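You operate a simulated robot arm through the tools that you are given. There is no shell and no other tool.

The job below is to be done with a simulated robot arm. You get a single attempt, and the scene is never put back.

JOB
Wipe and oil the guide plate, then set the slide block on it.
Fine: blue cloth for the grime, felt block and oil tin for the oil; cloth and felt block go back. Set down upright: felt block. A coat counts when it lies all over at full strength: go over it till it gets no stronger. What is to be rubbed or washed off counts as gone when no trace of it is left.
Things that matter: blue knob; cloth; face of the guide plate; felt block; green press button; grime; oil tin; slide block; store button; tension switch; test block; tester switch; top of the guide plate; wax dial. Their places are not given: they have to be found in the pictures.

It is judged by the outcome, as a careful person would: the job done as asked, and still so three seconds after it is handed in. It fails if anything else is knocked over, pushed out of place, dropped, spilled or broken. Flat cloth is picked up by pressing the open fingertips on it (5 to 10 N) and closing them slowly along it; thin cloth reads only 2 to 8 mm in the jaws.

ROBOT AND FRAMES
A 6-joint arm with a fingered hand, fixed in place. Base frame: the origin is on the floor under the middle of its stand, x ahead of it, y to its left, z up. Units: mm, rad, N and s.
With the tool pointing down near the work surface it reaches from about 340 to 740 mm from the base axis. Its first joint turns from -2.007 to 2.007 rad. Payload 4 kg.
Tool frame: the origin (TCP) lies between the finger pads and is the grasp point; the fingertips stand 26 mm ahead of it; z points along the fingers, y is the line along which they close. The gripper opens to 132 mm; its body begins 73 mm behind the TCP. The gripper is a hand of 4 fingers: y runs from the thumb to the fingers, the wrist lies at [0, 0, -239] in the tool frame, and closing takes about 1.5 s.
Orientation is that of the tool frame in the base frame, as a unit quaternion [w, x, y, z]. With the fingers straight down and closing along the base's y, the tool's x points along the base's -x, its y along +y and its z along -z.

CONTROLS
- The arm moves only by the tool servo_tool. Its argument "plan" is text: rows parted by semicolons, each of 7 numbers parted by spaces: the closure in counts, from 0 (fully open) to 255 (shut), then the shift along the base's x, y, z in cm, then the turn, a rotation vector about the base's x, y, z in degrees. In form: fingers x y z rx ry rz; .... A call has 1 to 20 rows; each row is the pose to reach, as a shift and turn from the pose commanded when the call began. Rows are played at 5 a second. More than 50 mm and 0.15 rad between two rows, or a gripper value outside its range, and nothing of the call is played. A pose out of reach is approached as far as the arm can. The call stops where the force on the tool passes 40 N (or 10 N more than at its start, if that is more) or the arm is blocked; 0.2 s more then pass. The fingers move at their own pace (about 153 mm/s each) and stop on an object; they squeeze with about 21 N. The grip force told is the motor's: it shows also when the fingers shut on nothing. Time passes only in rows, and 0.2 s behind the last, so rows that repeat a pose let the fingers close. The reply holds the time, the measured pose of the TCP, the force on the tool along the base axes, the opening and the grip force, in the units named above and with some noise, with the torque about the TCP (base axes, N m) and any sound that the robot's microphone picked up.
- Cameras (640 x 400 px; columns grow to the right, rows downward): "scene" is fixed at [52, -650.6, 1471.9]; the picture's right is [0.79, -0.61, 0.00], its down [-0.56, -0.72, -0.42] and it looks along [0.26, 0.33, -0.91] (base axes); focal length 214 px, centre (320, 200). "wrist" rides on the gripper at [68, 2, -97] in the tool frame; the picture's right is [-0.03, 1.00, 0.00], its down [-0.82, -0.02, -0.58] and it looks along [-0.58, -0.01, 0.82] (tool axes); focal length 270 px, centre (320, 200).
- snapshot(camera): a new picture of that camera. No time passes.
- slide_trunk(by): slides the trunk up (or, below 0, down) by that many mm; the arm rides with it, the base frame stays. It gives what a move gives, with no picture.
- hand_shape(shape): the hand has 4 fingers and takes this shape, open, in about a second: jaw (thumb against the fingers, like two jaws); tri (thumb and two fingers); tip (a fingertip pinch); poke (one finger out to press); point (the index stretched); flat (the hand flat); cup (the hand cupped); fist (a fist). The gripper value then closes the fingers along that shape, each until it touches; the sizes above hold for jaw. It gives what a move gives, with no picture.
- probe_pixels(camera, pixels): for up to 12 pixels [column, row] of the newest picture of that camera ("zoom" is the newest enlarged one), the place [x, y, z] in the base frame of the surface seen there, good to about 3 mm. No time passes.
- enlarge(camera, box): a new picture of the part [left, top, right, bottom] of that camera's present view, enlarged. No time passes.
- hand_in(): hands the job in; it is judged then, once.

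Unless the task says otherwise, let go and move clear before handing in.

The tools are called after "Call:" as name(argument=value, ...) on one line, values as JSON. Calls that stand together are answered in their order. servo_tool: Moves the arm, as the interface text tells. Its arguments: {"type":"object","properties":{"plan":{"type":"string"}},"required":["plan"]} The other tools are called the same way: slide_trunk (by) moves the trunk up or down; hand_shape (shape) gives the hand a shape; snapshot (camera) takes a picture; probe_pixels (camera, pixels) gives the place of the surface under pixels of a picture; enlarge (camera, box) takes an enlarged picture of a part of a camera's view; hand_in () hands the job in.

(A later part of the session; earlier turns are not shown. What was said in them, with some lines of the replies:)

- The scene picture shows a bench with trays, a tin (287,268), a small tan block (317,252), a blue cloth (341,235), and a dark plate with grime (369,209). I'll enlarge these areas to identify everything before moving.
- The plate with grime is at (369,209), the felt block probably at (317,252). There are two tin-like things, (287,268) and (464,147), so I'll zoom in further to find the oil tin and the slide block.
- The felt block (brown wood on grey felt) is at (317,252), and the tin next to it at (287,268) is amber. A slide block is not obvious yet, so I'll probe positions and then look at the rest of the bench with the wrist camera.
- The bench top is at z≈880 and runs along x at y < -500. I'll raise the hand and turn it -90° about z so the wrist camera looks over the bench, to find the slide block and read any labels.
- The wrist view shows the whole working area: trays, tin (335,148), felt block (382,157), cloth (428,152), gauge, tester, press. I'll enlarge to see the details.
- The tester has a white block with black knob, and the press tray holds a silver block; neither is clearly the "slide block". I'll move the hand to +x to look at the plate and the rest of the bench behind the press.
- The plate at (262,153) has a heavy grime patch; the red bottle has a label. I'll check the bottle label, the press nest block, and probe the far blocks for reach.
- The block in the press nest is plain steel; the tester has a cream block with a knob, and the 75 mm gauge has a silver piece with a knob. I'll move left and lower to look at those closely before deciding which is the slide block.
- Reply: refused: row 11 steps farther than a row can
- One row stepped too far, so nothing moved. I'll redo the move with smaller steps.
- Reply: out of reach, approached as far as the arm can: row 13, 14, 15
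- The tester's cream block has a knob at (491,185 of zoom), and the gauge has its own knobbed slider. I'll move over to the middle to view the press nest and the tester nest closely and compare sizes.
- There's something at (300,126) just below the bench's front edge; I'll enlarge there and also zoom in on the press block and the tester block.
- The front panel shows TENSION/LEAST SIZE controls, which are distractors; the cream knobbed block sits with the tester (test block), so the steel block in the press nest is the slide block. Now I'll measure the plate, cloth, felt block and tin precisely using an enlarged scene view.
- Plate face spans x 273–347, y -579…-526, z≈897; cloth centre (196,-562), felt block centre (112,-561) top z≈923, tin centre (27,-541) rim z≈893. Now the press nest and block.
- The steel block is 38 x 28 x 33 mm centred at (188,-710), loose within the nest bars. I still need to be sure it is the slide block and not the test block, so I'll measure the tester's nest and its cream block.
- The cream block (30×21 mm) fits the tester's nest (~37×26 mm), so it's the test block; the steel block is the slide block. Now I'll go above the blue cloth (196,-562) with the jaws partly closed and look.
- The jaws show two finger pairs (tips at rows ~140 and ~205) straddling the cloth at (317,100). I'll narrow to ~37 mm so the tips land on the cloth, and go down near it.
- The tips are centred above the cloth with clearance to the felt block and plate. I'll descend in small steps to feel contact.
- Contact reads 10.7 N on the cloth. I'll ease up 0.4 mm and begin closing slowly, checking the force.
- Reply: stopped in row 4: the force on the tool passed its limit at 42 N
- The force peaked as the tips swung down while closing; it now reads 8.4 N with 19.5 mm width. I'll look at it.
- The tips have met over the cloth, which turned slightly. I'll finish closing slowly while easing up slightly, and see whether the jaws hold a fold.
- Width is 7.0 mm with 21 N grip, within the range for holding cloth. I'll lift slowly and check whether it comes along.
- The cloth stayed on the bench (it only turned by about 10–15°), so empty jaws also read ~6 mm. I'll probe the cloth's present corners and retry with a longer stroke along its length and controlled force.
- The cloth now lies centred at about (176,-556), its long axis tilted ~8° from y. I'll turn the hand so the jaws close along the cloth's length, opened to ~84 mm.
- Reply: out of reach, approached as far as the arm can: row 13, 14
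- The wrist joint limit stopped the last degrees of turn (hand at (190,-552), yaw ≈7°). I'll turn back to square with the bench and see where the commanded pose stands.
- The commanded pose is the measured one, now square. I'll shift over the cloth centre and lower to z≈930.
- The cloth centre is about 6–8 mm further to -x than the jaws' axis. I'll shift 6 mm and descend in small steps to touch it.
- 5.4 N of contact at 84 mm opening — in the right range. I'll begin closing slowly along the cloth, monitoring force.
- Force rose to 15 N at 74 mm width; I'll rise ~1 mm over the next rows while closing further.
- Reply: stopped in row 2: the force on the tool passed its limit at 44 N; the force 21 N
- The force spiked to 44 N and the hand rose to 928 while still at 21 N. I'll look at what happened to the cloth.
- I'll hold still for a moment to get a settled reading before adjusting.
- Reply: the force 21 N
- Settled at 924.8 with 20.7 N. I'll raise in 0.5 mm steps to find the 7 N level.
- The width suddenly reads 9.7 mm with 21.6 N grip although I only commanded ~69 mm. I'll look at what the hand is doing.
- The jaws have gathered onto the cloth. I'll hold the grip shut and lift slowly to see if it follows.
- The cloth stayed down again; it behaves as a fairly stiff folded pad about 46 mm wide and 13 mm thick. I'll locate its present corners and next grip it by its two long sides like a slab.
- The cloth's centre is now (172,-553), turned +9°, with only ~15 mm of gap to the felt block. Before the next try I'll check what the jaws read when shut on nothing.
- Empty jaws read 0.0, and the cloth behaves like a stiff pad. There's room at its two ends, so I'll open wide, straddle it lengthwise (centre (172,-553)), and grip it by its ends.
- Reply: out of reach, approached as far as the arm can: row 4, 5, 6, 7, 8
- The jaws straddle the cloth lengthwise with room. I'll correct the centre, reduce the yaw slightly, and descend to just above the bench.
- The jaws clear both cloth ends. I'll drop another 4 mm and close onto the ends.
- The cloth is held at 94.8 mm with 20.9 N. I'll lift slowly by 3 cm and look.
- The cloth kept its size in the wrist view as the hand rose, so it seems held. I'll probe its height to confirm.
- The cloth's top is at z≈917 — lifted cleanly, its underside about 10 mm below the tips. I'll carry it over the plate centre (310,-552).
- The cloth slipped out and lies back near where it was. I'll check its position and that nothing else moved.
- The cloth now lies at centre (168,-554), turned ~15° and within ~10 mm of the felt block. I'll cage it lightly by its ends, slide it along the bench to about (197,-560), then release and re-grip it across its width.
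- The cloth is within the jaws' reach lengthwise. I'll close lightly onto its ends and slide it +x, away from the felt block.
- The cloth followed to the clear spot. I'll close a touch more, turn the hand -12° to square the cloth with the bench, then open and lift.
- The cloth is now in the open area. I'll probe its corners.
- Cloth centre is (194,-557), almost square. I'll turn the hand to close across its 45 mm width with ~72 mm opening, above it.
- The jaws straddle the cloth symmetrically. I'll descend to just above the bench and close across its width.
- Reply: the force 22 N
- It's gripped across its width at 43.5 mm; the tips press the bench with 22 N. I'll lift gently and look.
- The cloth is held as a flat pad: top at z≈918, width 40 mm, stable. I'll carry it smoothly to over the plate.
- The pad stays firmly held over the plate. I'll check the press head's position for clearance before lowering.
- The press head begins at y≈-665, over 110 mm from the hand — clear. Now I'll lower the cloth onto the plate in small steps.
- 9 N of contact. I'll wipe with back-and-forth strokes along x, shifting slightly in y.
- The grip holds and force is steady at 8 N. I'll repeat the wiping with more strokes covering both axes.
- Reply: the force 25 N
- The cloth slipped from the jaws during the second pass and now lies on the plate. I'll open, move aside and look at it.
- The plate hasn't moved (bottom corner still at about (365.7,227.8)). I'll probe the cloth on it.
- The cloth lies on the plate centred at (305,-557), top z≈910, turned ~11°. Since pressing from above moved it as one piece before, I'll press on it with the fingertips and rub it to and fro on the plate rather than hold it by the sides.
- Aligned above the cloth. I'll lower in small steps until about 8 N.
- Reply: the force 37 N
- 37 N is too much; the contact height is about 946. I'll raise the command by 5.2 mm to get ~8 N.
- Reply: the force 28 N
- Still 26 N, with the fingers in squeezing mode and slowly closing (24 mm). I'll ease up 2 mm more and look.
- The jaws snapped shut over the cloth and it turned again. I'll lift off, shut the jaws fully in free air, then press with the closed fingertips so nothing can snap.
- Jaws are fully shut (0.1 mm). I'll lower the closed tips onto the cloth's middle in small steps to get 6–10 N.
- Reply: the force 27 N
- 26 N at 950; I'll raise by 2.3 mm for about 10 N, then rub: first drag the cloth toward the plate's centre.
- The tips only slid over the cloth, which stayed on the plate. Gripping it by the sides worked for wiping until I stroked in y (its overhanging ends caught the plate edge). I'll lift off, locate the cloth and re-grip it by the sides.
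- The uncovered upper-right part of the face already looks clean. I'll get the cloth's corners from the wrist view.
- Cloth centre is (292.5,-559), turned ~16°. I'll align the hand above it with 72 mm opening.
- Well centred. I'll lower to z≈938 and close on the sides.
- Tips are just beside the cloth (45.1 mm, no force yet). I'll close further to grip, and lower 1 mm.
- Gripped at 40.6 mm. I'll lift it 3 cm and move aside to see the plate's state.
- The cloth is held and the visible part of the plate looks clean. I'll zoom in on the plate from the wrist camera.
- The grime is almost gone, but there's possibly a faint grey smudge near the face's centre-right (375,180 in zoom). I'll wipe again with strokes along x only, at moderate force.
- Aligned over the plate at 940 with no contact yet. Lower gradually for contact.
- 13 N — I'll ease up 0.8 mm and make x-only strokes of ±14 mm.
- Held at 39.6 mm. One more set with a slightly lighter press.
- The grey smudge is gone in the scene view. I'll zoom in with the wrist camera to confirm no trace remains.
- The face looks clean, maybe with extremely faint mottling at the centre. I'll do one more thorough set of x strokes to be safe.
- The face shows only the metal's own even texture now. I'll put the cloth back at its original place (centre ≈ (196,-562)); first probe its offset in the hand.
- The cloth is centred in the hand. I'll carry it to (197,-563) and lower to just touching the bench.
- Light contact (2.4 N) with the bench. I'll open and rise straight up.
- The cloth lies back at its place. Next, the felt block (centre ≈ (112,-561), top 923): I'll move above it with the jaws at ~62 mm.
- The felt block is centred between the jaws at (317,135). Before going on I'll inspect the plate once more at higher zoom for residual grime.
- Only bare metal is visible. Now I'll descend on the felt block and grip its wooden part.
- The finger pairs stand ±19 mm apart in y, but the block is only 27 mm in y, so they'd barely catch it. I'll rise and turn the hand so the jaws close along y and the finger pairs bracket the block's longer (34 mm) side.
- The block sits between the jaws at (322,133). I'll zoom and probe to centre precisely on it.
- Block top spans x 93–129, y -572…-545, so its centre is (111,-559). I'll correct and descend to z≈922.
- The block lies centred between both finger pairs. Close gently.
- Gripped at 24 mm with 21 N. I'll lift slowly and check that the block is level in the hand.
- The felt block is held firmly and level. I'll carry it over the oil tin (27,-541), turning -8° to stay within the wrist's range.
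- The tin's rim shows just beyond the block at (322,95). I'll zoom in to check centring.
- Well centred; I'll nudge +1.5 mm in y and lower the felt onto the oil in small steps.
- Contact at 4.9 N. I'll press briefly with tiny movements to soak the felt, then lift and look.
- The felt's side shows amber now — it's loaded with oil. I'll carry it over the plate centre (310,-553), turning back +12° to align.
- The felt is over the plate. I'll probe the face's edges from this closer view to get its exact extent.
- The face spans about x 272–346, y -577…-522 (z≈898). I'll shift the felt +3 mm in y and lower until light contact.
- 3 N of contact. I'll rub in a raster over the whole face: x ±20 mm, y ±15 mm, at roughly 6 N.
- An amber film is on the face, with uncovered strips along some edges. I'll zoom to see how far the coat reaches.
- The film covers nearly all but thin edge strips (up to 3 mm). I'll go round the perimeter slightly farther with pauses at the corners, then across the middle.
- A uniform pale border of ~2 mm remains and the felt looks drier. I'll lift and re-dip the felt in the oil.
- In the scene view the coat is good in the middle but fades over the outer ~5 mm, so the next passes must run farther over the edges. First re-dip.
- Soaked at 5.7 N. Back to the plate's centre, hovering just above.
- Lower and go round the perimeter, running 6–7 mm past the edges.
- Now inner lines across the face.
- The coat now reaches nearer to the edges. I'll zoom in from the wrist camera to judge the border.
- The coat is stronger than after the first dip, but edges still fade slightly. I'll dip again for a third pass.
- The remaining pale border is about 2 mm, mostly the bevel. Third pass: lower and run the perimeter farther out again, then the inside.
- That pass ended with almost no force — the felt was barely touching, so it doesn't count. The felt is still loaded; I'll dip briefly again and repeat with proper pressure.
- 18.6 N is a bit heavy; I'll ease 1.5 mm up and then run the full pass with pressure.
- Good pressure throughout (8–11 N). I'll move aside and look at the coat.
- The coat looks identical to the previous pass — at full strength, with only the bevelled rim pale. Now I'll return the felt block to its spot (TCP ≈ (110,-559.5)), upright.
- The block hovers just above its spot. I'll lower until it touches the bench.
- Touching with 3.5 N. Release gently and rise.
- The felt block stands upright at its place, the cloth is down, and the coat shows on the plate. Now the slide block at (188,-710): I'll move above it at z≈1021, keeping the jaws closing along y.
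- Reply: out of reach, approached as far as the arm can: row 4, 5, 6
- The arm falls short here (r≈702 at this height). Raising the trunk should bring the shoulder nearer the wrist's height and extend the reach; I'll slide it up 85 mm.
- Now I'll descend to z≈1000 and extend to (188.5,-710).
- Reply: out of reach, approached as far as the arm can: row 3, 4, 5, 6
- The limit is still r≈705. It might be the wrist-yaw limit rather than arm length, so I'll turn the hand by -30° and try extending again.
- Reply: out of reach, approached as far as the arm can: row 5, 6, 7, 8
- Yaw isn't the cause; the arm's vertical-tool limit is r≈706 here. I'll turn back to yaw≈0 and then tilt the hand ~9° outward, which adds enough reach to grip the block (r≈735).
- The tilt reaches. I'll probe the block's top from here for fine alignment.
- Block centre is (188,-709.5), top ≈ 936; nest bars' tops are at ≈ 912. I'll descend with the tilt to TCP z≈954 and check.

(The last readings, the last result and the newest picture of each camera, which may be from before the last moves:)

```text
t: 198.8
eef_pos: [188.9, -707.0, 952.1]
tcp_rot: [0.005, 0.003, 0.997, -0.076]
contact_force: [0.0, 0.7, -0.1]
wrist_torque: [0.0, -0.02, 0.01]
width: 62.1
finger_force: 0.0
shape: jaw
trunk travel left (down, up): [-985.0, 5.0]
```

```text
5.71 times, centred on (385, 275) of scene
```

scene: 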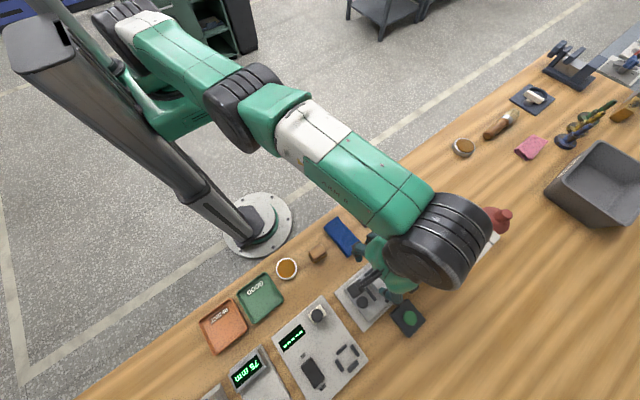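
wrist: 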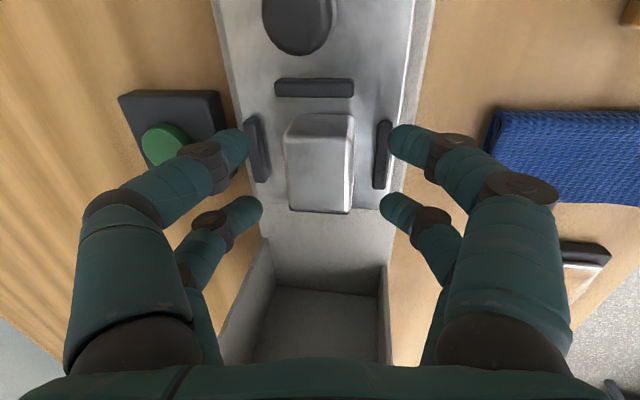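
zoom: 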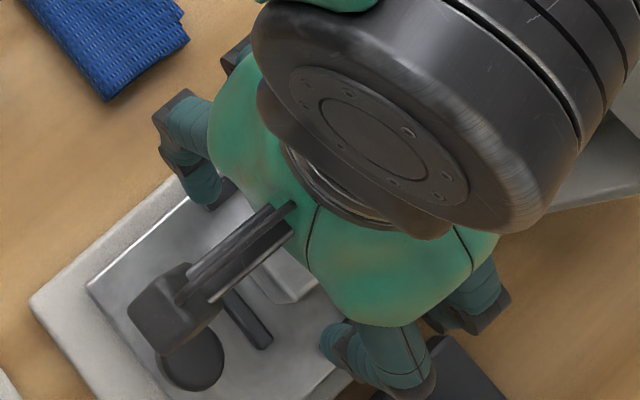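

The block lies centred between the jaws, fingers clear of the bars and button. Close gently.

Call:
servo_tool(plan="155 0 0 0 0 0 0; 175 0 0 0 0 0 0; 190 0 0 0 0 0 0; 200 0 0 0 0 0 0; 208 0 0 0 0 0 0; 212 0 0 0 0 0 0; 212 0 0 0 0 0 0")

Call:
snapshot(camera="wrist")

```text
t: 200.4
eef_pos: [188.8, -706.2, 956.1]
tcp_rot: [0.006, 0.003, 0.997, -0.081]
contact_force: [0.7, -3.1, 15.4]
wrist_torque: [-0.49, -0.14, 0.03]
width: 24.1
finger_force: 20.8
shape: jaw
trunk travel left (down, up): [-985.0, 5.0]
```

```text
taken
```

wrist: 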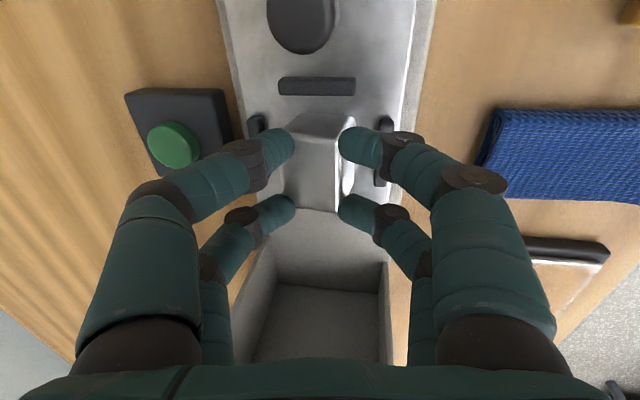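

The hand got pushed up 4 mm with 15 N — the far fingertips may be riding on the block's top edge. I'll zoom in.

Call:
enlarge(camera="wrist", box=[230, 90, 410, 240])

```text
2.67 times, centred on (320, 165) of wrist
```

zoom: 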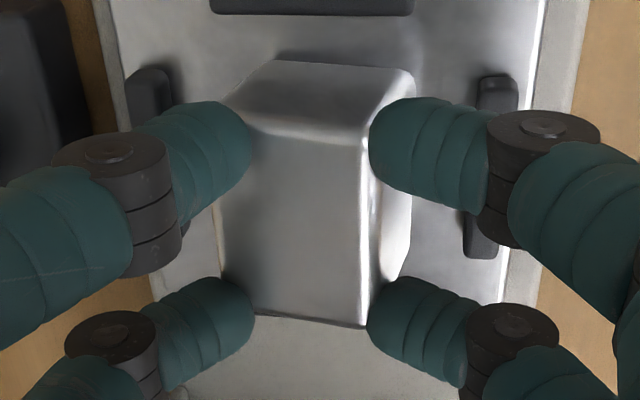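

The near fingers pushed the block a few mm while the far tips ride on its top edge — a bad grip. I'll open again, rise and reconsider.

Call:
servo_tool(plan="195 0 0 0.1 0 0 0; 170 0 0 0.3 0 0 0; 145 0 0 0.3 0 0 0; 135 0 0 0.5 0 0 0; 135 0 0.1 2.5 0 0 0; 135 0 0.2 4.5 0 0 0; 135 0 0.2 4.5 0 0 0")

Call:
enlarge(camera="wrist", box=[250, 40, 410, 190])

Call:
snapshot(camera="wrist")

```text
t: 202.0
eef_pos: [188.2, -704.4, 998.2]
tcp_rot: [0.004, 0.004, 0.997, -0.077]
contact_force: [-0.4, 0.8, 0.3]
wrist_torque: [-0.02, -0.02, -0.05]
width: 61.7
finger_force: 0.1
shape: jaw
trunk travel left (down, up): [-985.0, 5.0]
```

```text
2.67 times, centred on (330, 115) of wrist
```

zoom: 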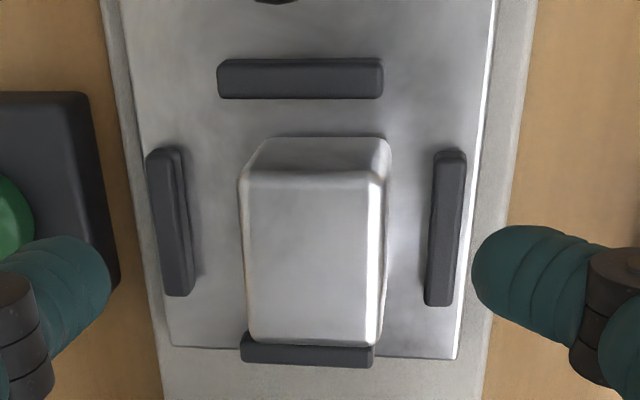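

```text
taken
```

wrist: 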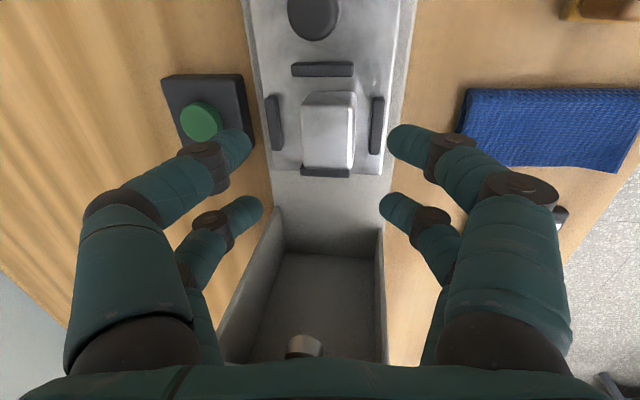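

The block still stands flat in the nest. A better way: close along x with only the far finger pair centred on the block — then the hand can stay ~19 mm nearer and needs just ~4° tilt, in the plane of the pads. Let me re-probe the block.

Call:
probe_pixels(camera="wrist", pixels=[[306, 113], [346, 112], [346, 162], [306, 162], [327, 137], [352, 137], [322, 100], [275, 122], [376, 122], [322, 69], [324, 172]])

Call:
servo_tool(plan="135 0 0.8 1 3 0 0; 135 0 1.8 1.5 6 0 0; 135 0 2.8 1.5 9 0 0; 135 0 2.8 1.5 9 0 0")

```text
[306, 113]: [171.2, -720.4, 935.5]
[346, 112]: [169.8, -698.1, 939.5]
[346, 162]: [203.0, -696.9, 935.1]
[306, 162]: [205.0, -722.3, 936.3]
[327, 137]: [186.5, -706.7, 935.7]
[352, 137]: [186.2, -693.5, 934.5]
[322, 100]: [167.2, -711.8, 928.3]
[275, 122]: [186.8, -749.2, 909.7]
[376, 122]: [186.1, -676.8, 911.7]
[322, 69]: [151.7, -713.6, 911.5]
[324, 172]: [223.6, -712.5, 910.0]
```

```text
t: 203.0
eef_pos: [187.8, -676.8, 1013.0]
tcp_rot: [0.004, 0.003, 1.0, 0.001]
contact_force: [0.4, 0.3, -0.6]
wrist_torque: [-0.03, 0.01, 0.0]
width: 61.6
finger_force: 0.2
shape: jaw
trunk travel left (down, up): [-985.0, 5.0]
```

Block centre remains (187,-709). I'll turn the hand to close along x.

Call:
servo_tool(plan="125 0 0 0 0 0 -8; 125 0 0 0 0 0 -16; 125 0 0 0 0 0 -24; 125 0 0 0 0 0 -32; 125 0 0 0 0 0 -40; 125 0 0 0 0 0 -48; 125 0 0 0 0 0 -56; 125 0 0 0 0 0 -64; 125 0 0 0 0 0 -72; 125 0 0 0 0 0 -80; 125 -0.05 0 0 0 0 -87; 125 -0.05 0 0 0 0 -90; 125 -0.05 0 0 0 0 -90")

Call:
servo_tool(plan="125 0 -0.5 -1 -2 0 0; 125 0 -1.15 -2 -4 0 0; 125 0 -1.15 -3.5 -4 0 0; 125 0 -1.15 -3.5 -4 0 0")

Call:
snapshot(camera="wrist")

```text
t: 205.8
eef_pos: [186.1, -676.3, 1013.7]
tcp_rot: [0.004, 0.71, 0.704, -0.002]
contact_force: [0.2, 0.4, -0.3]
wrist_torque: [-0.01, 0.02, 0.0]
width: 66.7
finger_force: 0.1
shape: jaw
trunk travel left (down, up): [-985.0, 5.0]
```

```text
t: 206.8
eef_pos: [188.7, -687.7, 978.0]
tcp_rot: [0.028, 0.709, 0.704, -0.027]
contact_force: [0.1, 1.0, -0.4]
wrist_torque: [0.02, -0.02, 0.0]
width: 66.8
finger_force: 0.1
shape: jaw
trunk travel left (down, up): [-985.0, 5.0]
```

```text
taken
```

wrist: 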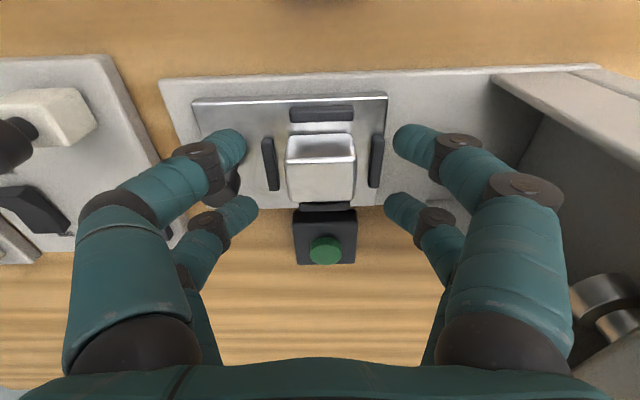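

The block sits between the jaws horizontally, and the far pair (row 205) will be level with its centre when lowered. I'll narrow to ~56 mm and descend to z≈955.

Call:
servo_tool(plan="147 0 0 -0.8 0 0 0; 147 0 0 -1.6 0 0 0; 147 0 0 -2.3 0 0 0; 147 0 0 -2.3 0 0 0")

Call:
snapshot(camera="wrist")

Call:
enlarge(camera="wrist", box=[220, 80, 420, 260])

```text
t: 207.8
eef_pos: [188.2, -687.6, 955.6]
tcp_rot: [0.029, 0.709, 0.704, -0.026]
contact_force: [0.5, 0.9, -0.3]
wrist_torque: [-0.01, 0.0, 0.0]
width: 56.4
finger_force: 0.1
shape: jaw
trunk travel left (down, up): [-985.0, 5.0]
```

```text
taken
```

wrist: 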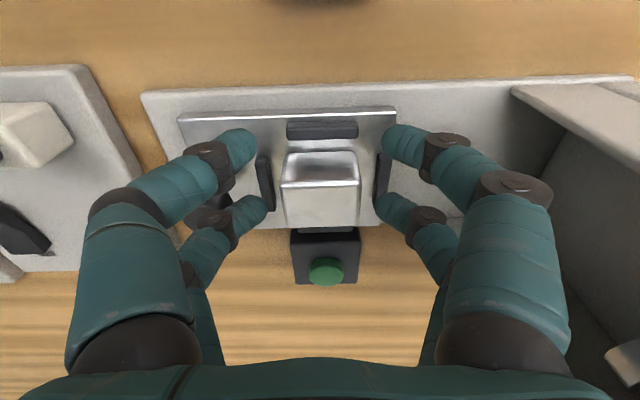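

```text
2.22 times, centred on (320, 170) of wrist
```

zoom: 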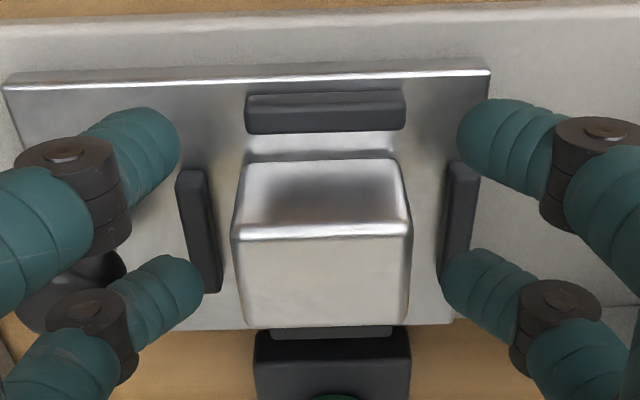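

The far pair is level with the block's centre, and the block is centred in x. Close gradually.

Call:
servo_tool(plan="160 -0.1 0 0 0 0 0; 170 -0.1 0 0 0 0 0; 178 -0.1 0 0 0 0 0; 186 -0.1 0 0 0 0 0; 192 -0.1 0 0 0 0 0; 196 -0.1 0 0 0 0 0; 196 -0.1 0 0 0 0 0")

Call:
snapshot(camera="wrist")

Call:
enlarge(camera="wrist", box=[220, 80, 420, 260])

```text
t: 209.4
eef_pos: [186.9, -687.7, 955.8]
tcp_rot: [0.029, 0.709, 0.704, -0.027]
contact_force: [0.8, 0.1, 2.3]
wrist_torque: [-0.05, -0.02, 0.05]
width: 32.7
finger_force: 0.1
shape: jaw
trunk travel left (down, up): [-985.0, 5.0]
```

```text
taken
```

wrist: 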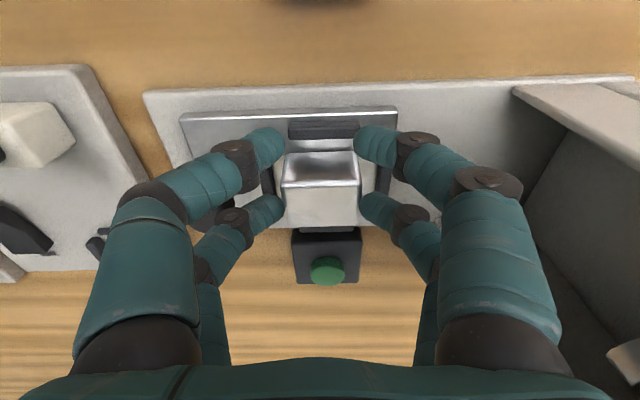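

```text
2.22 times, centred on (320, 170) of wrist
```

zoom: 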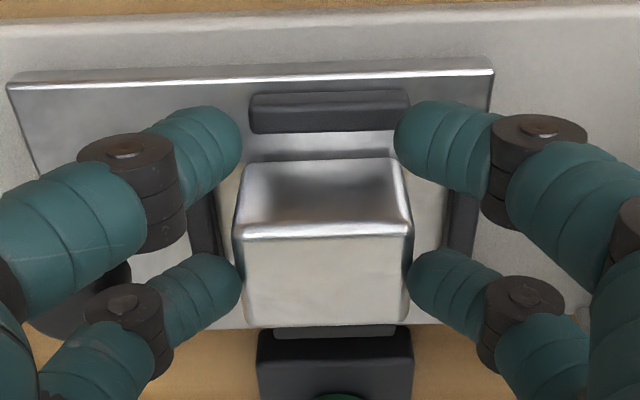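

The far tips are just touching the block's sides; no squeeze yet. Close further.

Call:
servo_tool(plan="200 0 0 0 0 0 0; 204 0 0 0 0 0 0; 208 0 0 0 0 0 0; 212 0 0 0 0 0 0; 216 0 0 0 0 0 0; 216 0 0 0 0 0 0; 216 0 0 0 0 0 0")

Call:
enlarge(camera="wrist", box=[220, 80, 420, 260])

```text
t: 211.0
eef_pos: [186.3, -686.8, 954.2]
tcp_rot: [0.029, 0.709, 0.704, -0.027]
contact_force: [1.4, -0.3, 6.7]
wrist_torque: [-0.16, -0.06, 0.02]
width: 23.9
finger_force: 0.1
shape: jaw
trunk travel left (down, up): [-985.0, 5.0]
```

```text
2.22 times, centred on (320, 170) of wrist
```

zoom: 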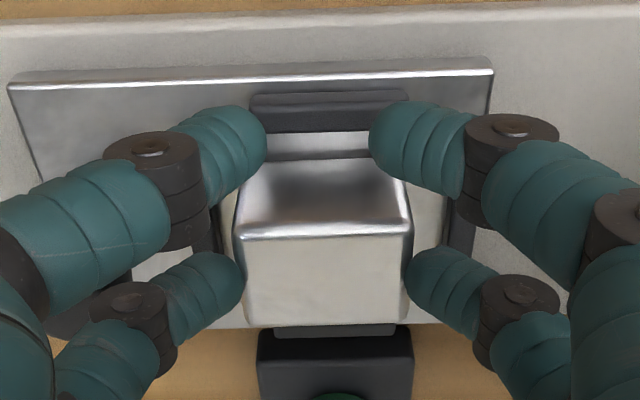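

The far pair has stopped on the block while the near pair closes on. I'll keep closing so the grip builds.

Call:
servo_tool(plan="222 0 0 0 0 0 0; 228 0 0 0 0 0 0; 234 0 0 0 0 0 0; 240 0 0 0 0 0 0; 248 0 0 0 0 0 0; 255 0 0 0 0 0 0; 255 0 0 0 0 0 0; 255 0 0 0 0 0 0")

Call:
enlarge(camera="wrist", box=[220, 80, 420, 260])

```text
t: 212.8
eef_pos: [187.0, -686.6, 955.6]
tcp_rot: [0.028, 0.709, 0.704, -0.026]
contact_force: [-0.9, 1.3, 2.3]
wrist_torque: [-0.01, -0.01, 0.02]
width: 5.7
finger_force: 20.9
shape: jaw
trunk travel left (down, up): [-985.0, 5.0]
```

```text
2.22 times, centred on (320, 170) of wrist
```

zoom: 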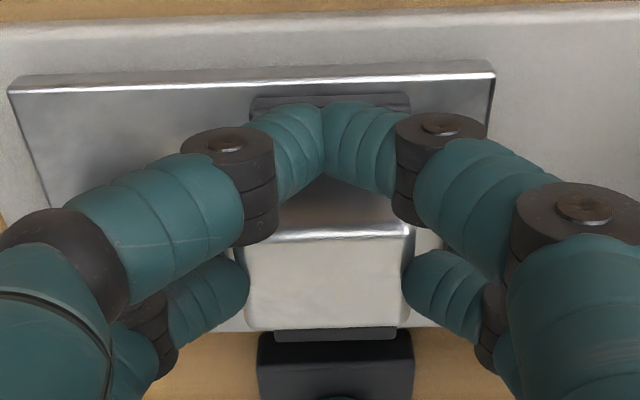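

The near pair has met, the far pair holds the block. I'll lift very slowly and check.

Call:
servo_tool(plan="255 0 0 0.2 0 0 0; 255 0 0 0.5 0 0 0; 255 0 0 0.9 0 0 0; 255 0 0 1.4 0 0 0; 255 0 0 1.4 0 0 0")

Call:
enlarge(camera="wrist", box=[220, 80, 420, 260])

Call:
snapshot(camera="wrist")

```text
t: 214.0
eef_pos: [187.0, -687.5, 969.2]
tcp_rot: [0.028, 0.709, 0.704, -0.026]
contact_force: [0.6, 0.5, -1.5]
wrist_torque: [0.02, 0.02, 0.03]
width: 4.8
finger_force: 21.3
shape: jaw
trunk travel left (down, up): [-985.0, 5.0]
```

```text
2.22 times, centred on (320, 170) of wrist
```

zoom: 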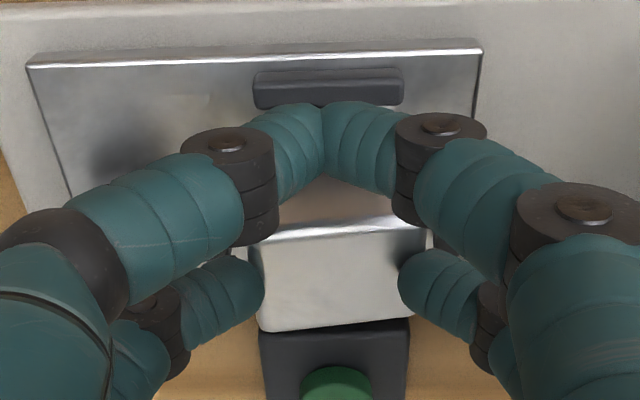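

```text
taken
```

wrist: 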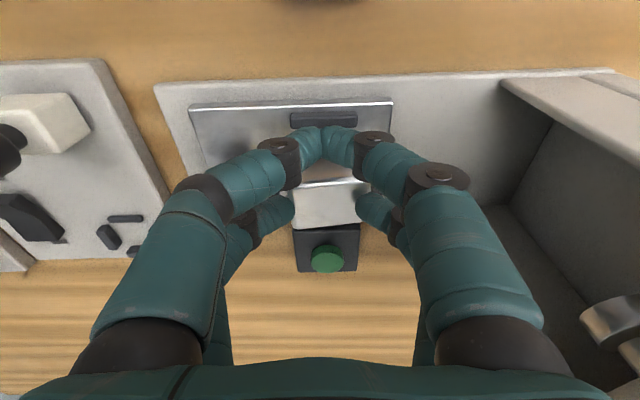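

The block is coming along (it keeps its place in the image while the bars recede). I'll lift higher slowly.

Call:
servo_tool(plan="255 0 0 0.7 0 0 0; 255 0 0 1.5 0 0 0; 255 0 0 2.3 0 0 0; 255 0 0 3.2 0 0 0; 255 0 0 4 0 0 0; 255 0 0 4 0 0 0")

Call:
enlarge(camera="wrist", box=[220, 80, 420, 260])

Call:
enlarge(camera="scene", box=[340, 240, 430, 310])

```text
t: 215.4
eef_pos: [187.0, -687.2, 1008.0]
tcp_rot: [0.028, 0.709, 0.704, -0.026]
contact_force: [0.7, 0.0, -0.9]
wrist_torque: [0.05, 0.02, 0.0]
width: 4.7
finger_force: 20.8
shape: jaw
trunk travel left (down, up): [-985.0, 5.0]
```

```text
2.22 times, centred on (320, 170) of wrist
```

zoom: 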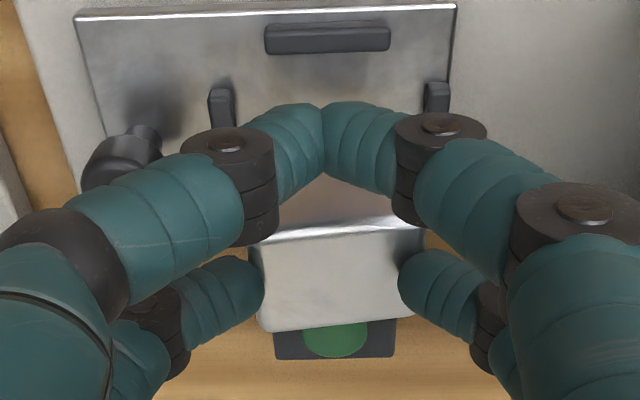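

```text
5.71 times, centred on (385, 275) of scene
```

zoom: 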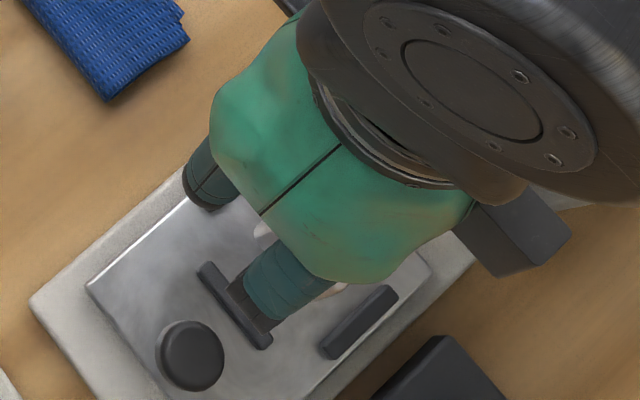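

The block is securely held about 19 mm outboard of the TCP. I'll bring it toward the base first (clear of the press head), then across to the plate.

Call:
servo_tool(plan="255 0 1.5 0.5 0 0 0; 255 0 4 0.5 0 0 0; 255 0 7 0.5 0 0 0; 255 0 10 0.5 0 0 0; 255 0 13 0.5 0 0 0; 255 0 15 0.5 0 0 0; 255 1.5 15.9 0.5 0 0 0; 255 4.5 15.9 0.5 0 0 0; 255 7.5 15.9 0.5 0 0 0; 255 10.5 15.9 0.5 0 0 0; 255 12.2 15.9 0 0 0 0; 255 12.2 15.9 0 0 0 0")

Call:
snapshot(camera="wrist")

Call:
enlarge(camera="wrist", box=[210, 80, 430, 280])

Call:
enlarge(camera="scene", box=[320, 170, 420, 250])

```text
t: 218.0
eef_pos: [309.6, -528.4, 1010.5]
tcp_rot: [0.029, 0.709, 0.704, -0.027]
contact_force: [-0.1, 0.0, -0.6]
wrist_torque: [0.03, 0.0, -0.02]
width: 4.6
finger_force: 21.1
shape: jaw
trunk travel left (down, up): [-985.0, 5.0]
```

```text
taken
```

wrist: 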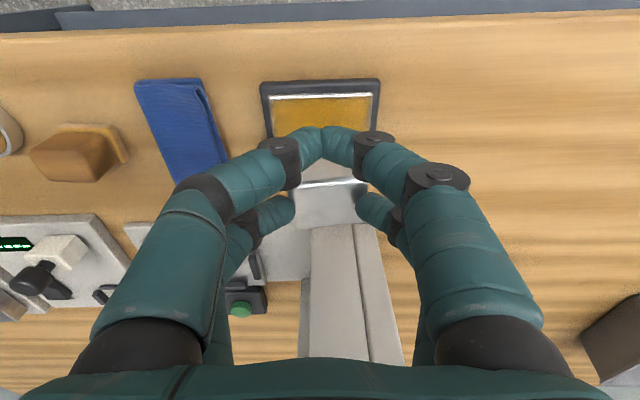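

```text
2.00 times, centred on (320, 180) of wrist
```

zoom: 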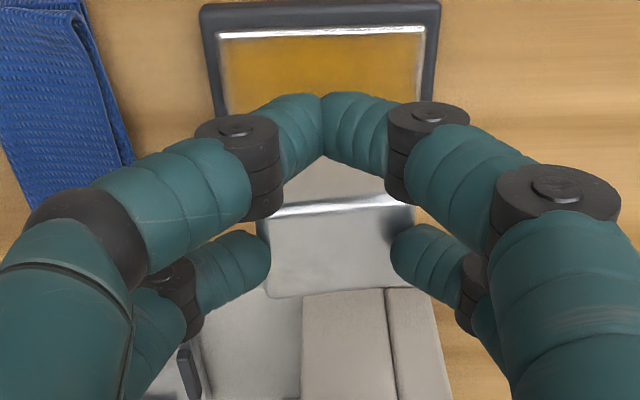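

```text
5.00 times, centred on (370, 210) of scene
```

zoom: 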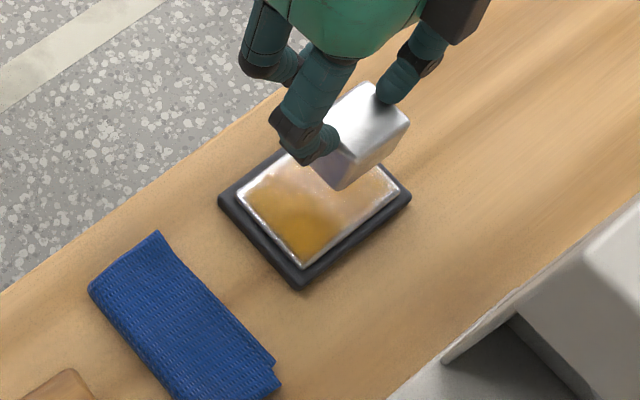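

The block hangs level between the far fingertips, above the plate. I'll probe its top to know its offset before lowering.

Call:
probe_pixels(camera="zoom", pixels=[[368, 90], [400, 120], [372, 150], [345, 115], [372, 118], [355, 175], [395, 150], [385, 105]])

Call:
enlarge(camera="scene", box=[355, 180, 405, 215])

```text
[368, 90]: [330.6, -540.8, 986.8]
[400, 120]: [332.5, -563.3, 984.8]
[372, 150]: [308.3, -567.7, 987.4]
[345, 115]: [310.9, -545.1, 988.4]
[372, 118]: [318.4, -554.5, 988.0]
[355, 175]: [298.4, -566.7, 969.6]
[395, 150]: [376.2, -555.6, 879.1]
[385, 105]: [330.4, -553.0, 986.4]
```

```text
11.43 times, centred on (380, 198) of scene
```

zoom: 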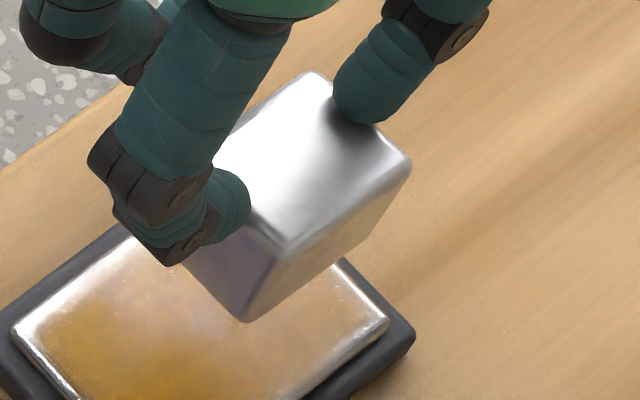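

The block's top is level (z≈985–988), centre ≈ (315,-554). I'll shift -5.5 mm in x and +4 mm in y to centre it on the face, and lower to just above it.

Call:
servo_tool(plan="255 -0.3 0.2 -1 0 0 0; 255 -0.55 0.4 -2.5 0 0 0; 255 -0.55 0.4 -4 0 0 0; 255 -0.55 0.4 -4.8 0 0 0; 255 -0.55 0.4 -4.8 0 0 0")

Call:
enlarge(camera="scene", box=[345, 185, 395, 220])

Call:
snapshot(camera="wrist")

```text
t: 219.2
eef_pos: [303.4, -524.9, 961.9]
tcp_rot: [0.029, 0.709, 0.704, -0.026]
contact_force: [0.0, -0.3, -1.6]
wrist_torque: [0.01, -0.01, 0.0]
width: 4.6
finger_force: 20.8
shape: jaw
trunk travel left (down, up): [-985.0, 5.0]
```

```text
11.43 times, centred on (370, 202) of scene
```

zoom: 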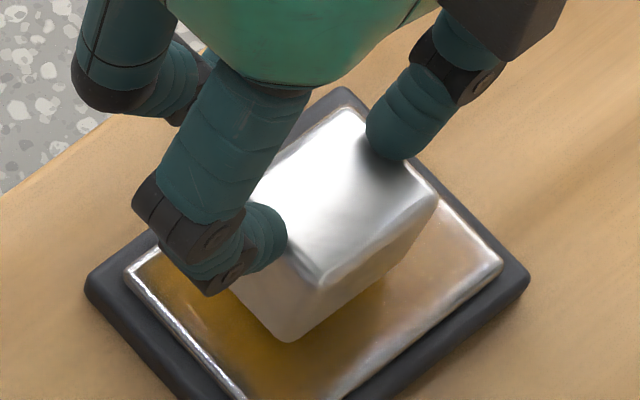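

```text
taken
```

wrist: 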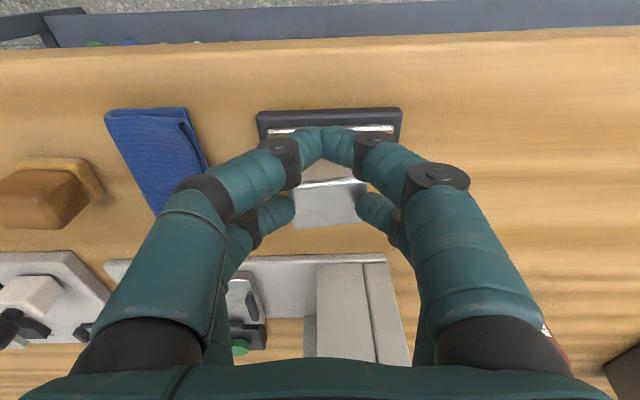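

The block hovers about 7 mm above the middle of the face. Lower in small steps to contact.

Call:
servo_tool(plan="255 0 0 -0.3 0 0 0; 255 0 0 -0.5 0 0 0; 255 0 0 -0.65 0 0 0; 255 0 0 -0.65 0 0 0")

```text
t: 220.2
eef_pos: [303.5, -525.1, 954.5]
tcp_rot: [0.03, 0.709, 0.704, -0.027]
contact_force: [0.0, -0.9, 2.6]
wrist_torque: [-0.02, -0.09, -0.03]
width: 4.6
finger_force: 21.0
shape: jaw
trunk travel left (down, up): [-985.0, 5.0]
```

Contact began (force went from -1.6 to +2.6 N). I'll settle 1 mm more and look.

Call:
servo_tool(plan="255 0 0 -0.1 0 0 0; 255 0 0 -0.1 0 0 0")

Call:
enlarge(camera="scene", box=[345, 185, 395, 220])

```text
t: 220.8
eef_pos: [303.4, -524.9, 954.5]
tcp_rot: [0.03, 0.709, 0.704, -0.026]
contact_force: [0.1, -0.5, 8.5]
wrist_torque: [-0.19, -0.28, 0.01]
width: 4.5
finger_force: 21.3
shape: jaw
trunk travel left (down, up): [-985.0, 5.0]
```

```text
11.43 times, centred on (370, 202) of scene
```

zoom: 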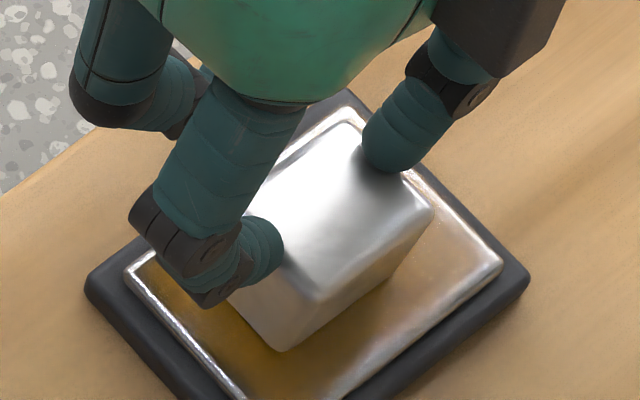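

The block rests flat on the face. I'll ease the pressure slightly and open gradually.

Call:
servo_tool(plan="255 0 0 0.07 0 0 0; 240 0 0 0.07 0 0 0; 225 0 0 0.07 0 0 0; 210 0 0 0.07 0 0 0; 198 0 0 0.07 0 0 0; 188 0 0 0.07 0 0 0; 178 0 0 0.07 0 0 0; 165 0 0 0.07 0 0 0; 150 0 0 0.07 0 0 0; 140 0 0 0.07 0 0 0; 140 0 0 0.07 0 0 0")

Call:
enlarge(camera="scene", box=[345, 185, 395, 220])

Call:
snapshot(camera="wrist")

```text
t: 223.2
eef_pos: [302.8, -524.0, 953.5]
tcp_rot: [0.028, 0.71, 0.704, -0.026]
contact_force: [0.5, 0.5, 0.0]
wrist_torque: [-0.01, 0.0, -0.01]
width: 58.7
finger_force: 0.1
shape: jaw
trunk travel left (down, up): [-985.0, 5.0]
```

```text
11.43 times, centred on (370, 202) of scene
```

zoom: 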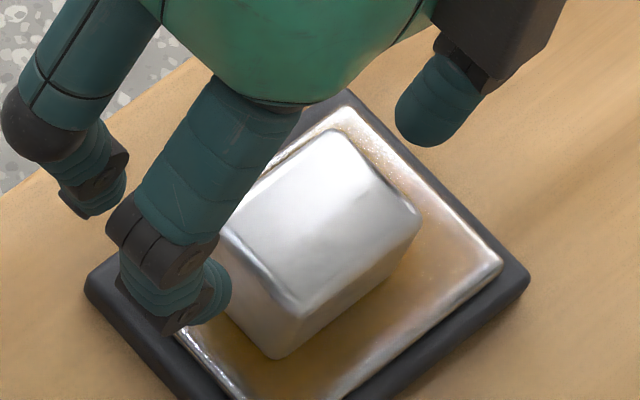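

```text
taken
```

wrist: 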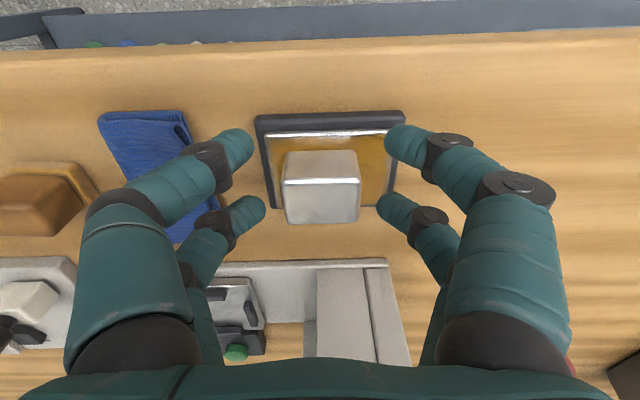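

Released; the block stands on the coated face. I'll rise straight up and move clear.

Call:
servo_tool(plan="140 0 0 1 0 0 0; 140 0 0 3 0 0 0; 140 0 0 6 0 0 0; 140 0 0 10 0 0 0; 140 0 2 14 0 0 0; 140 -2 5 17 0 0 0; 140 -4 8 20 0 0 0; 140 -4 8 20 0 0 0")

Call:
snapshot(camera="scene")

Call:
enlarge(camera="scene", box=[345, 185, 395, 225])

Call:
enlarge(camera="scene", box=[260, 190, 400, 300])

```text
t: 225.0
eef_pos: [263.1, -445.7, 1153.3]
tcp_rot: [0.028, 0.709, 0.704, -0.026]
contact_force: [-0.6, 0.9, -0.3]
wrist_torque: [0.01, 0.01, 0.01]
width: 58.8
finger_force: 0.1
shape: jaw
trunk travel left (down, up): [-985.0, 5.0]
```

```text
taken
```

scene: 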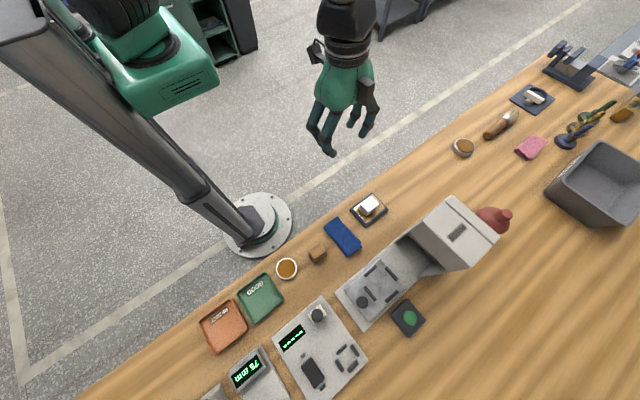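

```text
10.00 times, centred on (370, 205) of scene
```

zoom: 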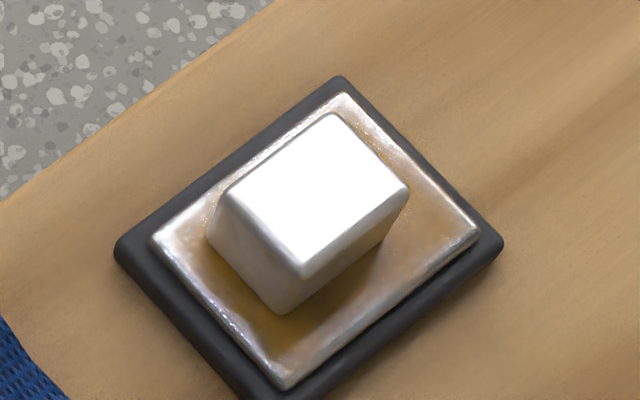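

```text
3.64 times, centred on (330, 245) of scene
```

zoom: 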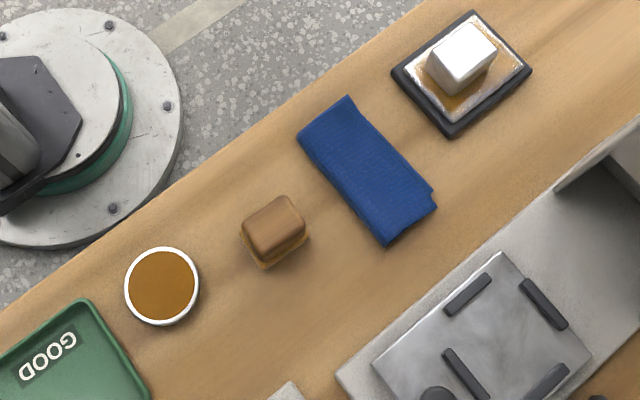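

Everything stands as intended: block on the plate, felt block upright, cloth back, tin and press tray unmoved. I'll take a last close look at the coat and block from the wrist camera.

Call:
snapshot(camera="wrist")

Call:
enlarge(camera="wrist", box=[280, 60, 440, 180])

Call:
enlarge(camera="scene", box=[352, 190, 386, 224])

```text
taken
```

wrist: 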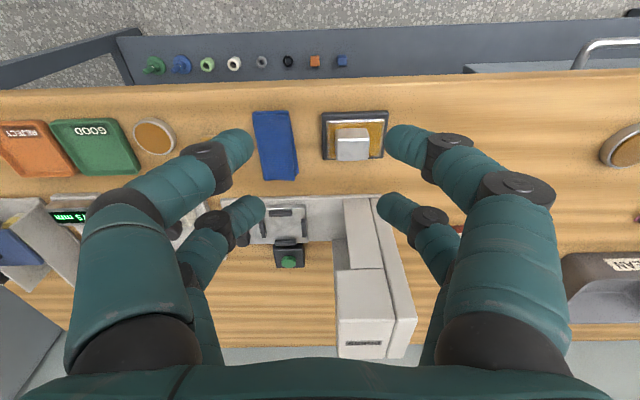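

```text
3.33 times, centred on (360, 120) of wrist
```

zoom: 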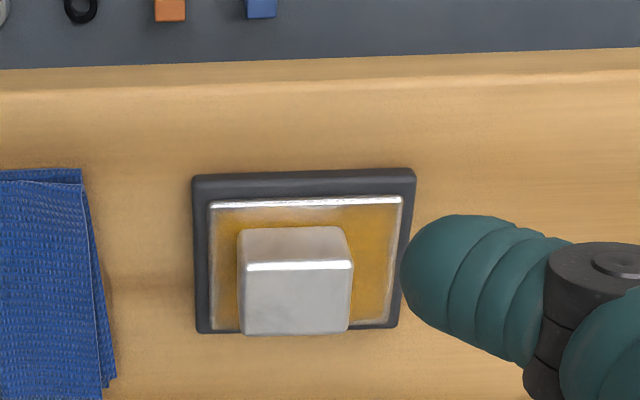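

```text
11.76 times, centred on (369, 207) of scene
```

zoom: 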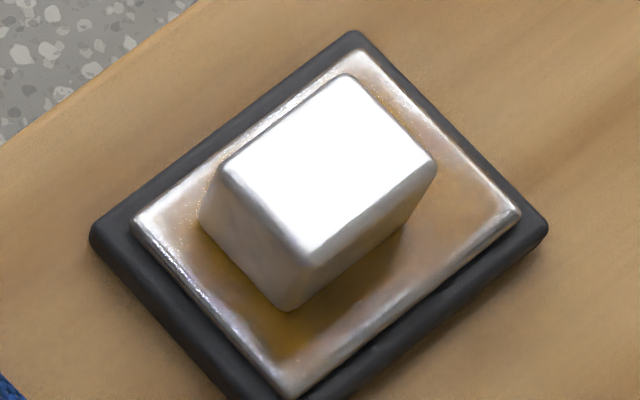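

The coat reaches the edges in most places; the lower (-y) corners look a little paler, so I'll zoom in more on them.

Call:
enlarge(camera="wrist", box=[318, 105, 392, 165])

```text
6.67 times, centred on (355, 135) of wrist
```

zoom: 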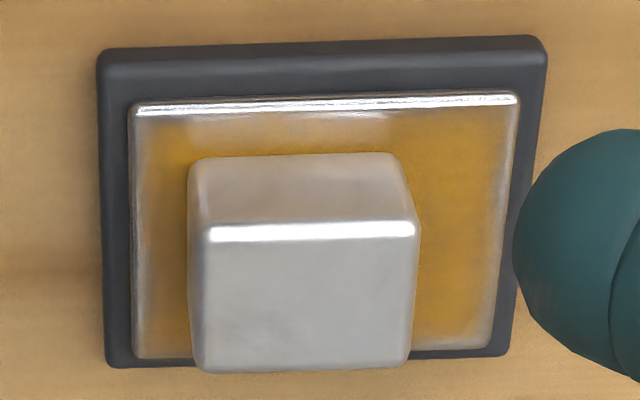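

The picture shows the slide block standing flat on the oiled face. The same thin pale border runs along every edge, and it did not change over the last passes that ran past the edges. The felt block is upright, the cloth is back, nothing else has moved, and the hand is open and clear, so I'm handing in.

Call:
hand_in()

```text
The job is handed in.
```

I wiped the guide plate clean, oiled it, and set the slide block on it, then handed the job in. I don't have a verdict back yet.

- **Grime:** The blue cloth took several passes. The last close views showed bare metal with no grime visible.
- **Oil:** I dipped the felt block four times and ran it past the plate's edges. The last full-pressure pass left the coat looking the same as before, so I took it as full strength. A pale border of about 3–4 mm remains on every side. It didn't shrink with the extra passes, so I judged it to be the bevelled rim, but that is a judgement from the pictures.
- **Slide block:** I used the steel block from the press nest. No label named it, so I chose it by elimination: the cream block fits the tester's nest and must be the test block. It stands flat on the face, a few millimetres off centre.
- **Cloth and felt block:** The cloth is back within about 6 mm of where it started, and the felt block stands upright in its place. Both are on the bench.
- **Mishaps:** The cloth slipped from the fingers twice: once back onto the bench and once onto the plate. My first grip on the slide block also failed and nudged it slightly in the nest. The views I checked afterwards showed nothing else moved.

I raised the trunk 85 mm to try to reach the slide block, and it is still raised.
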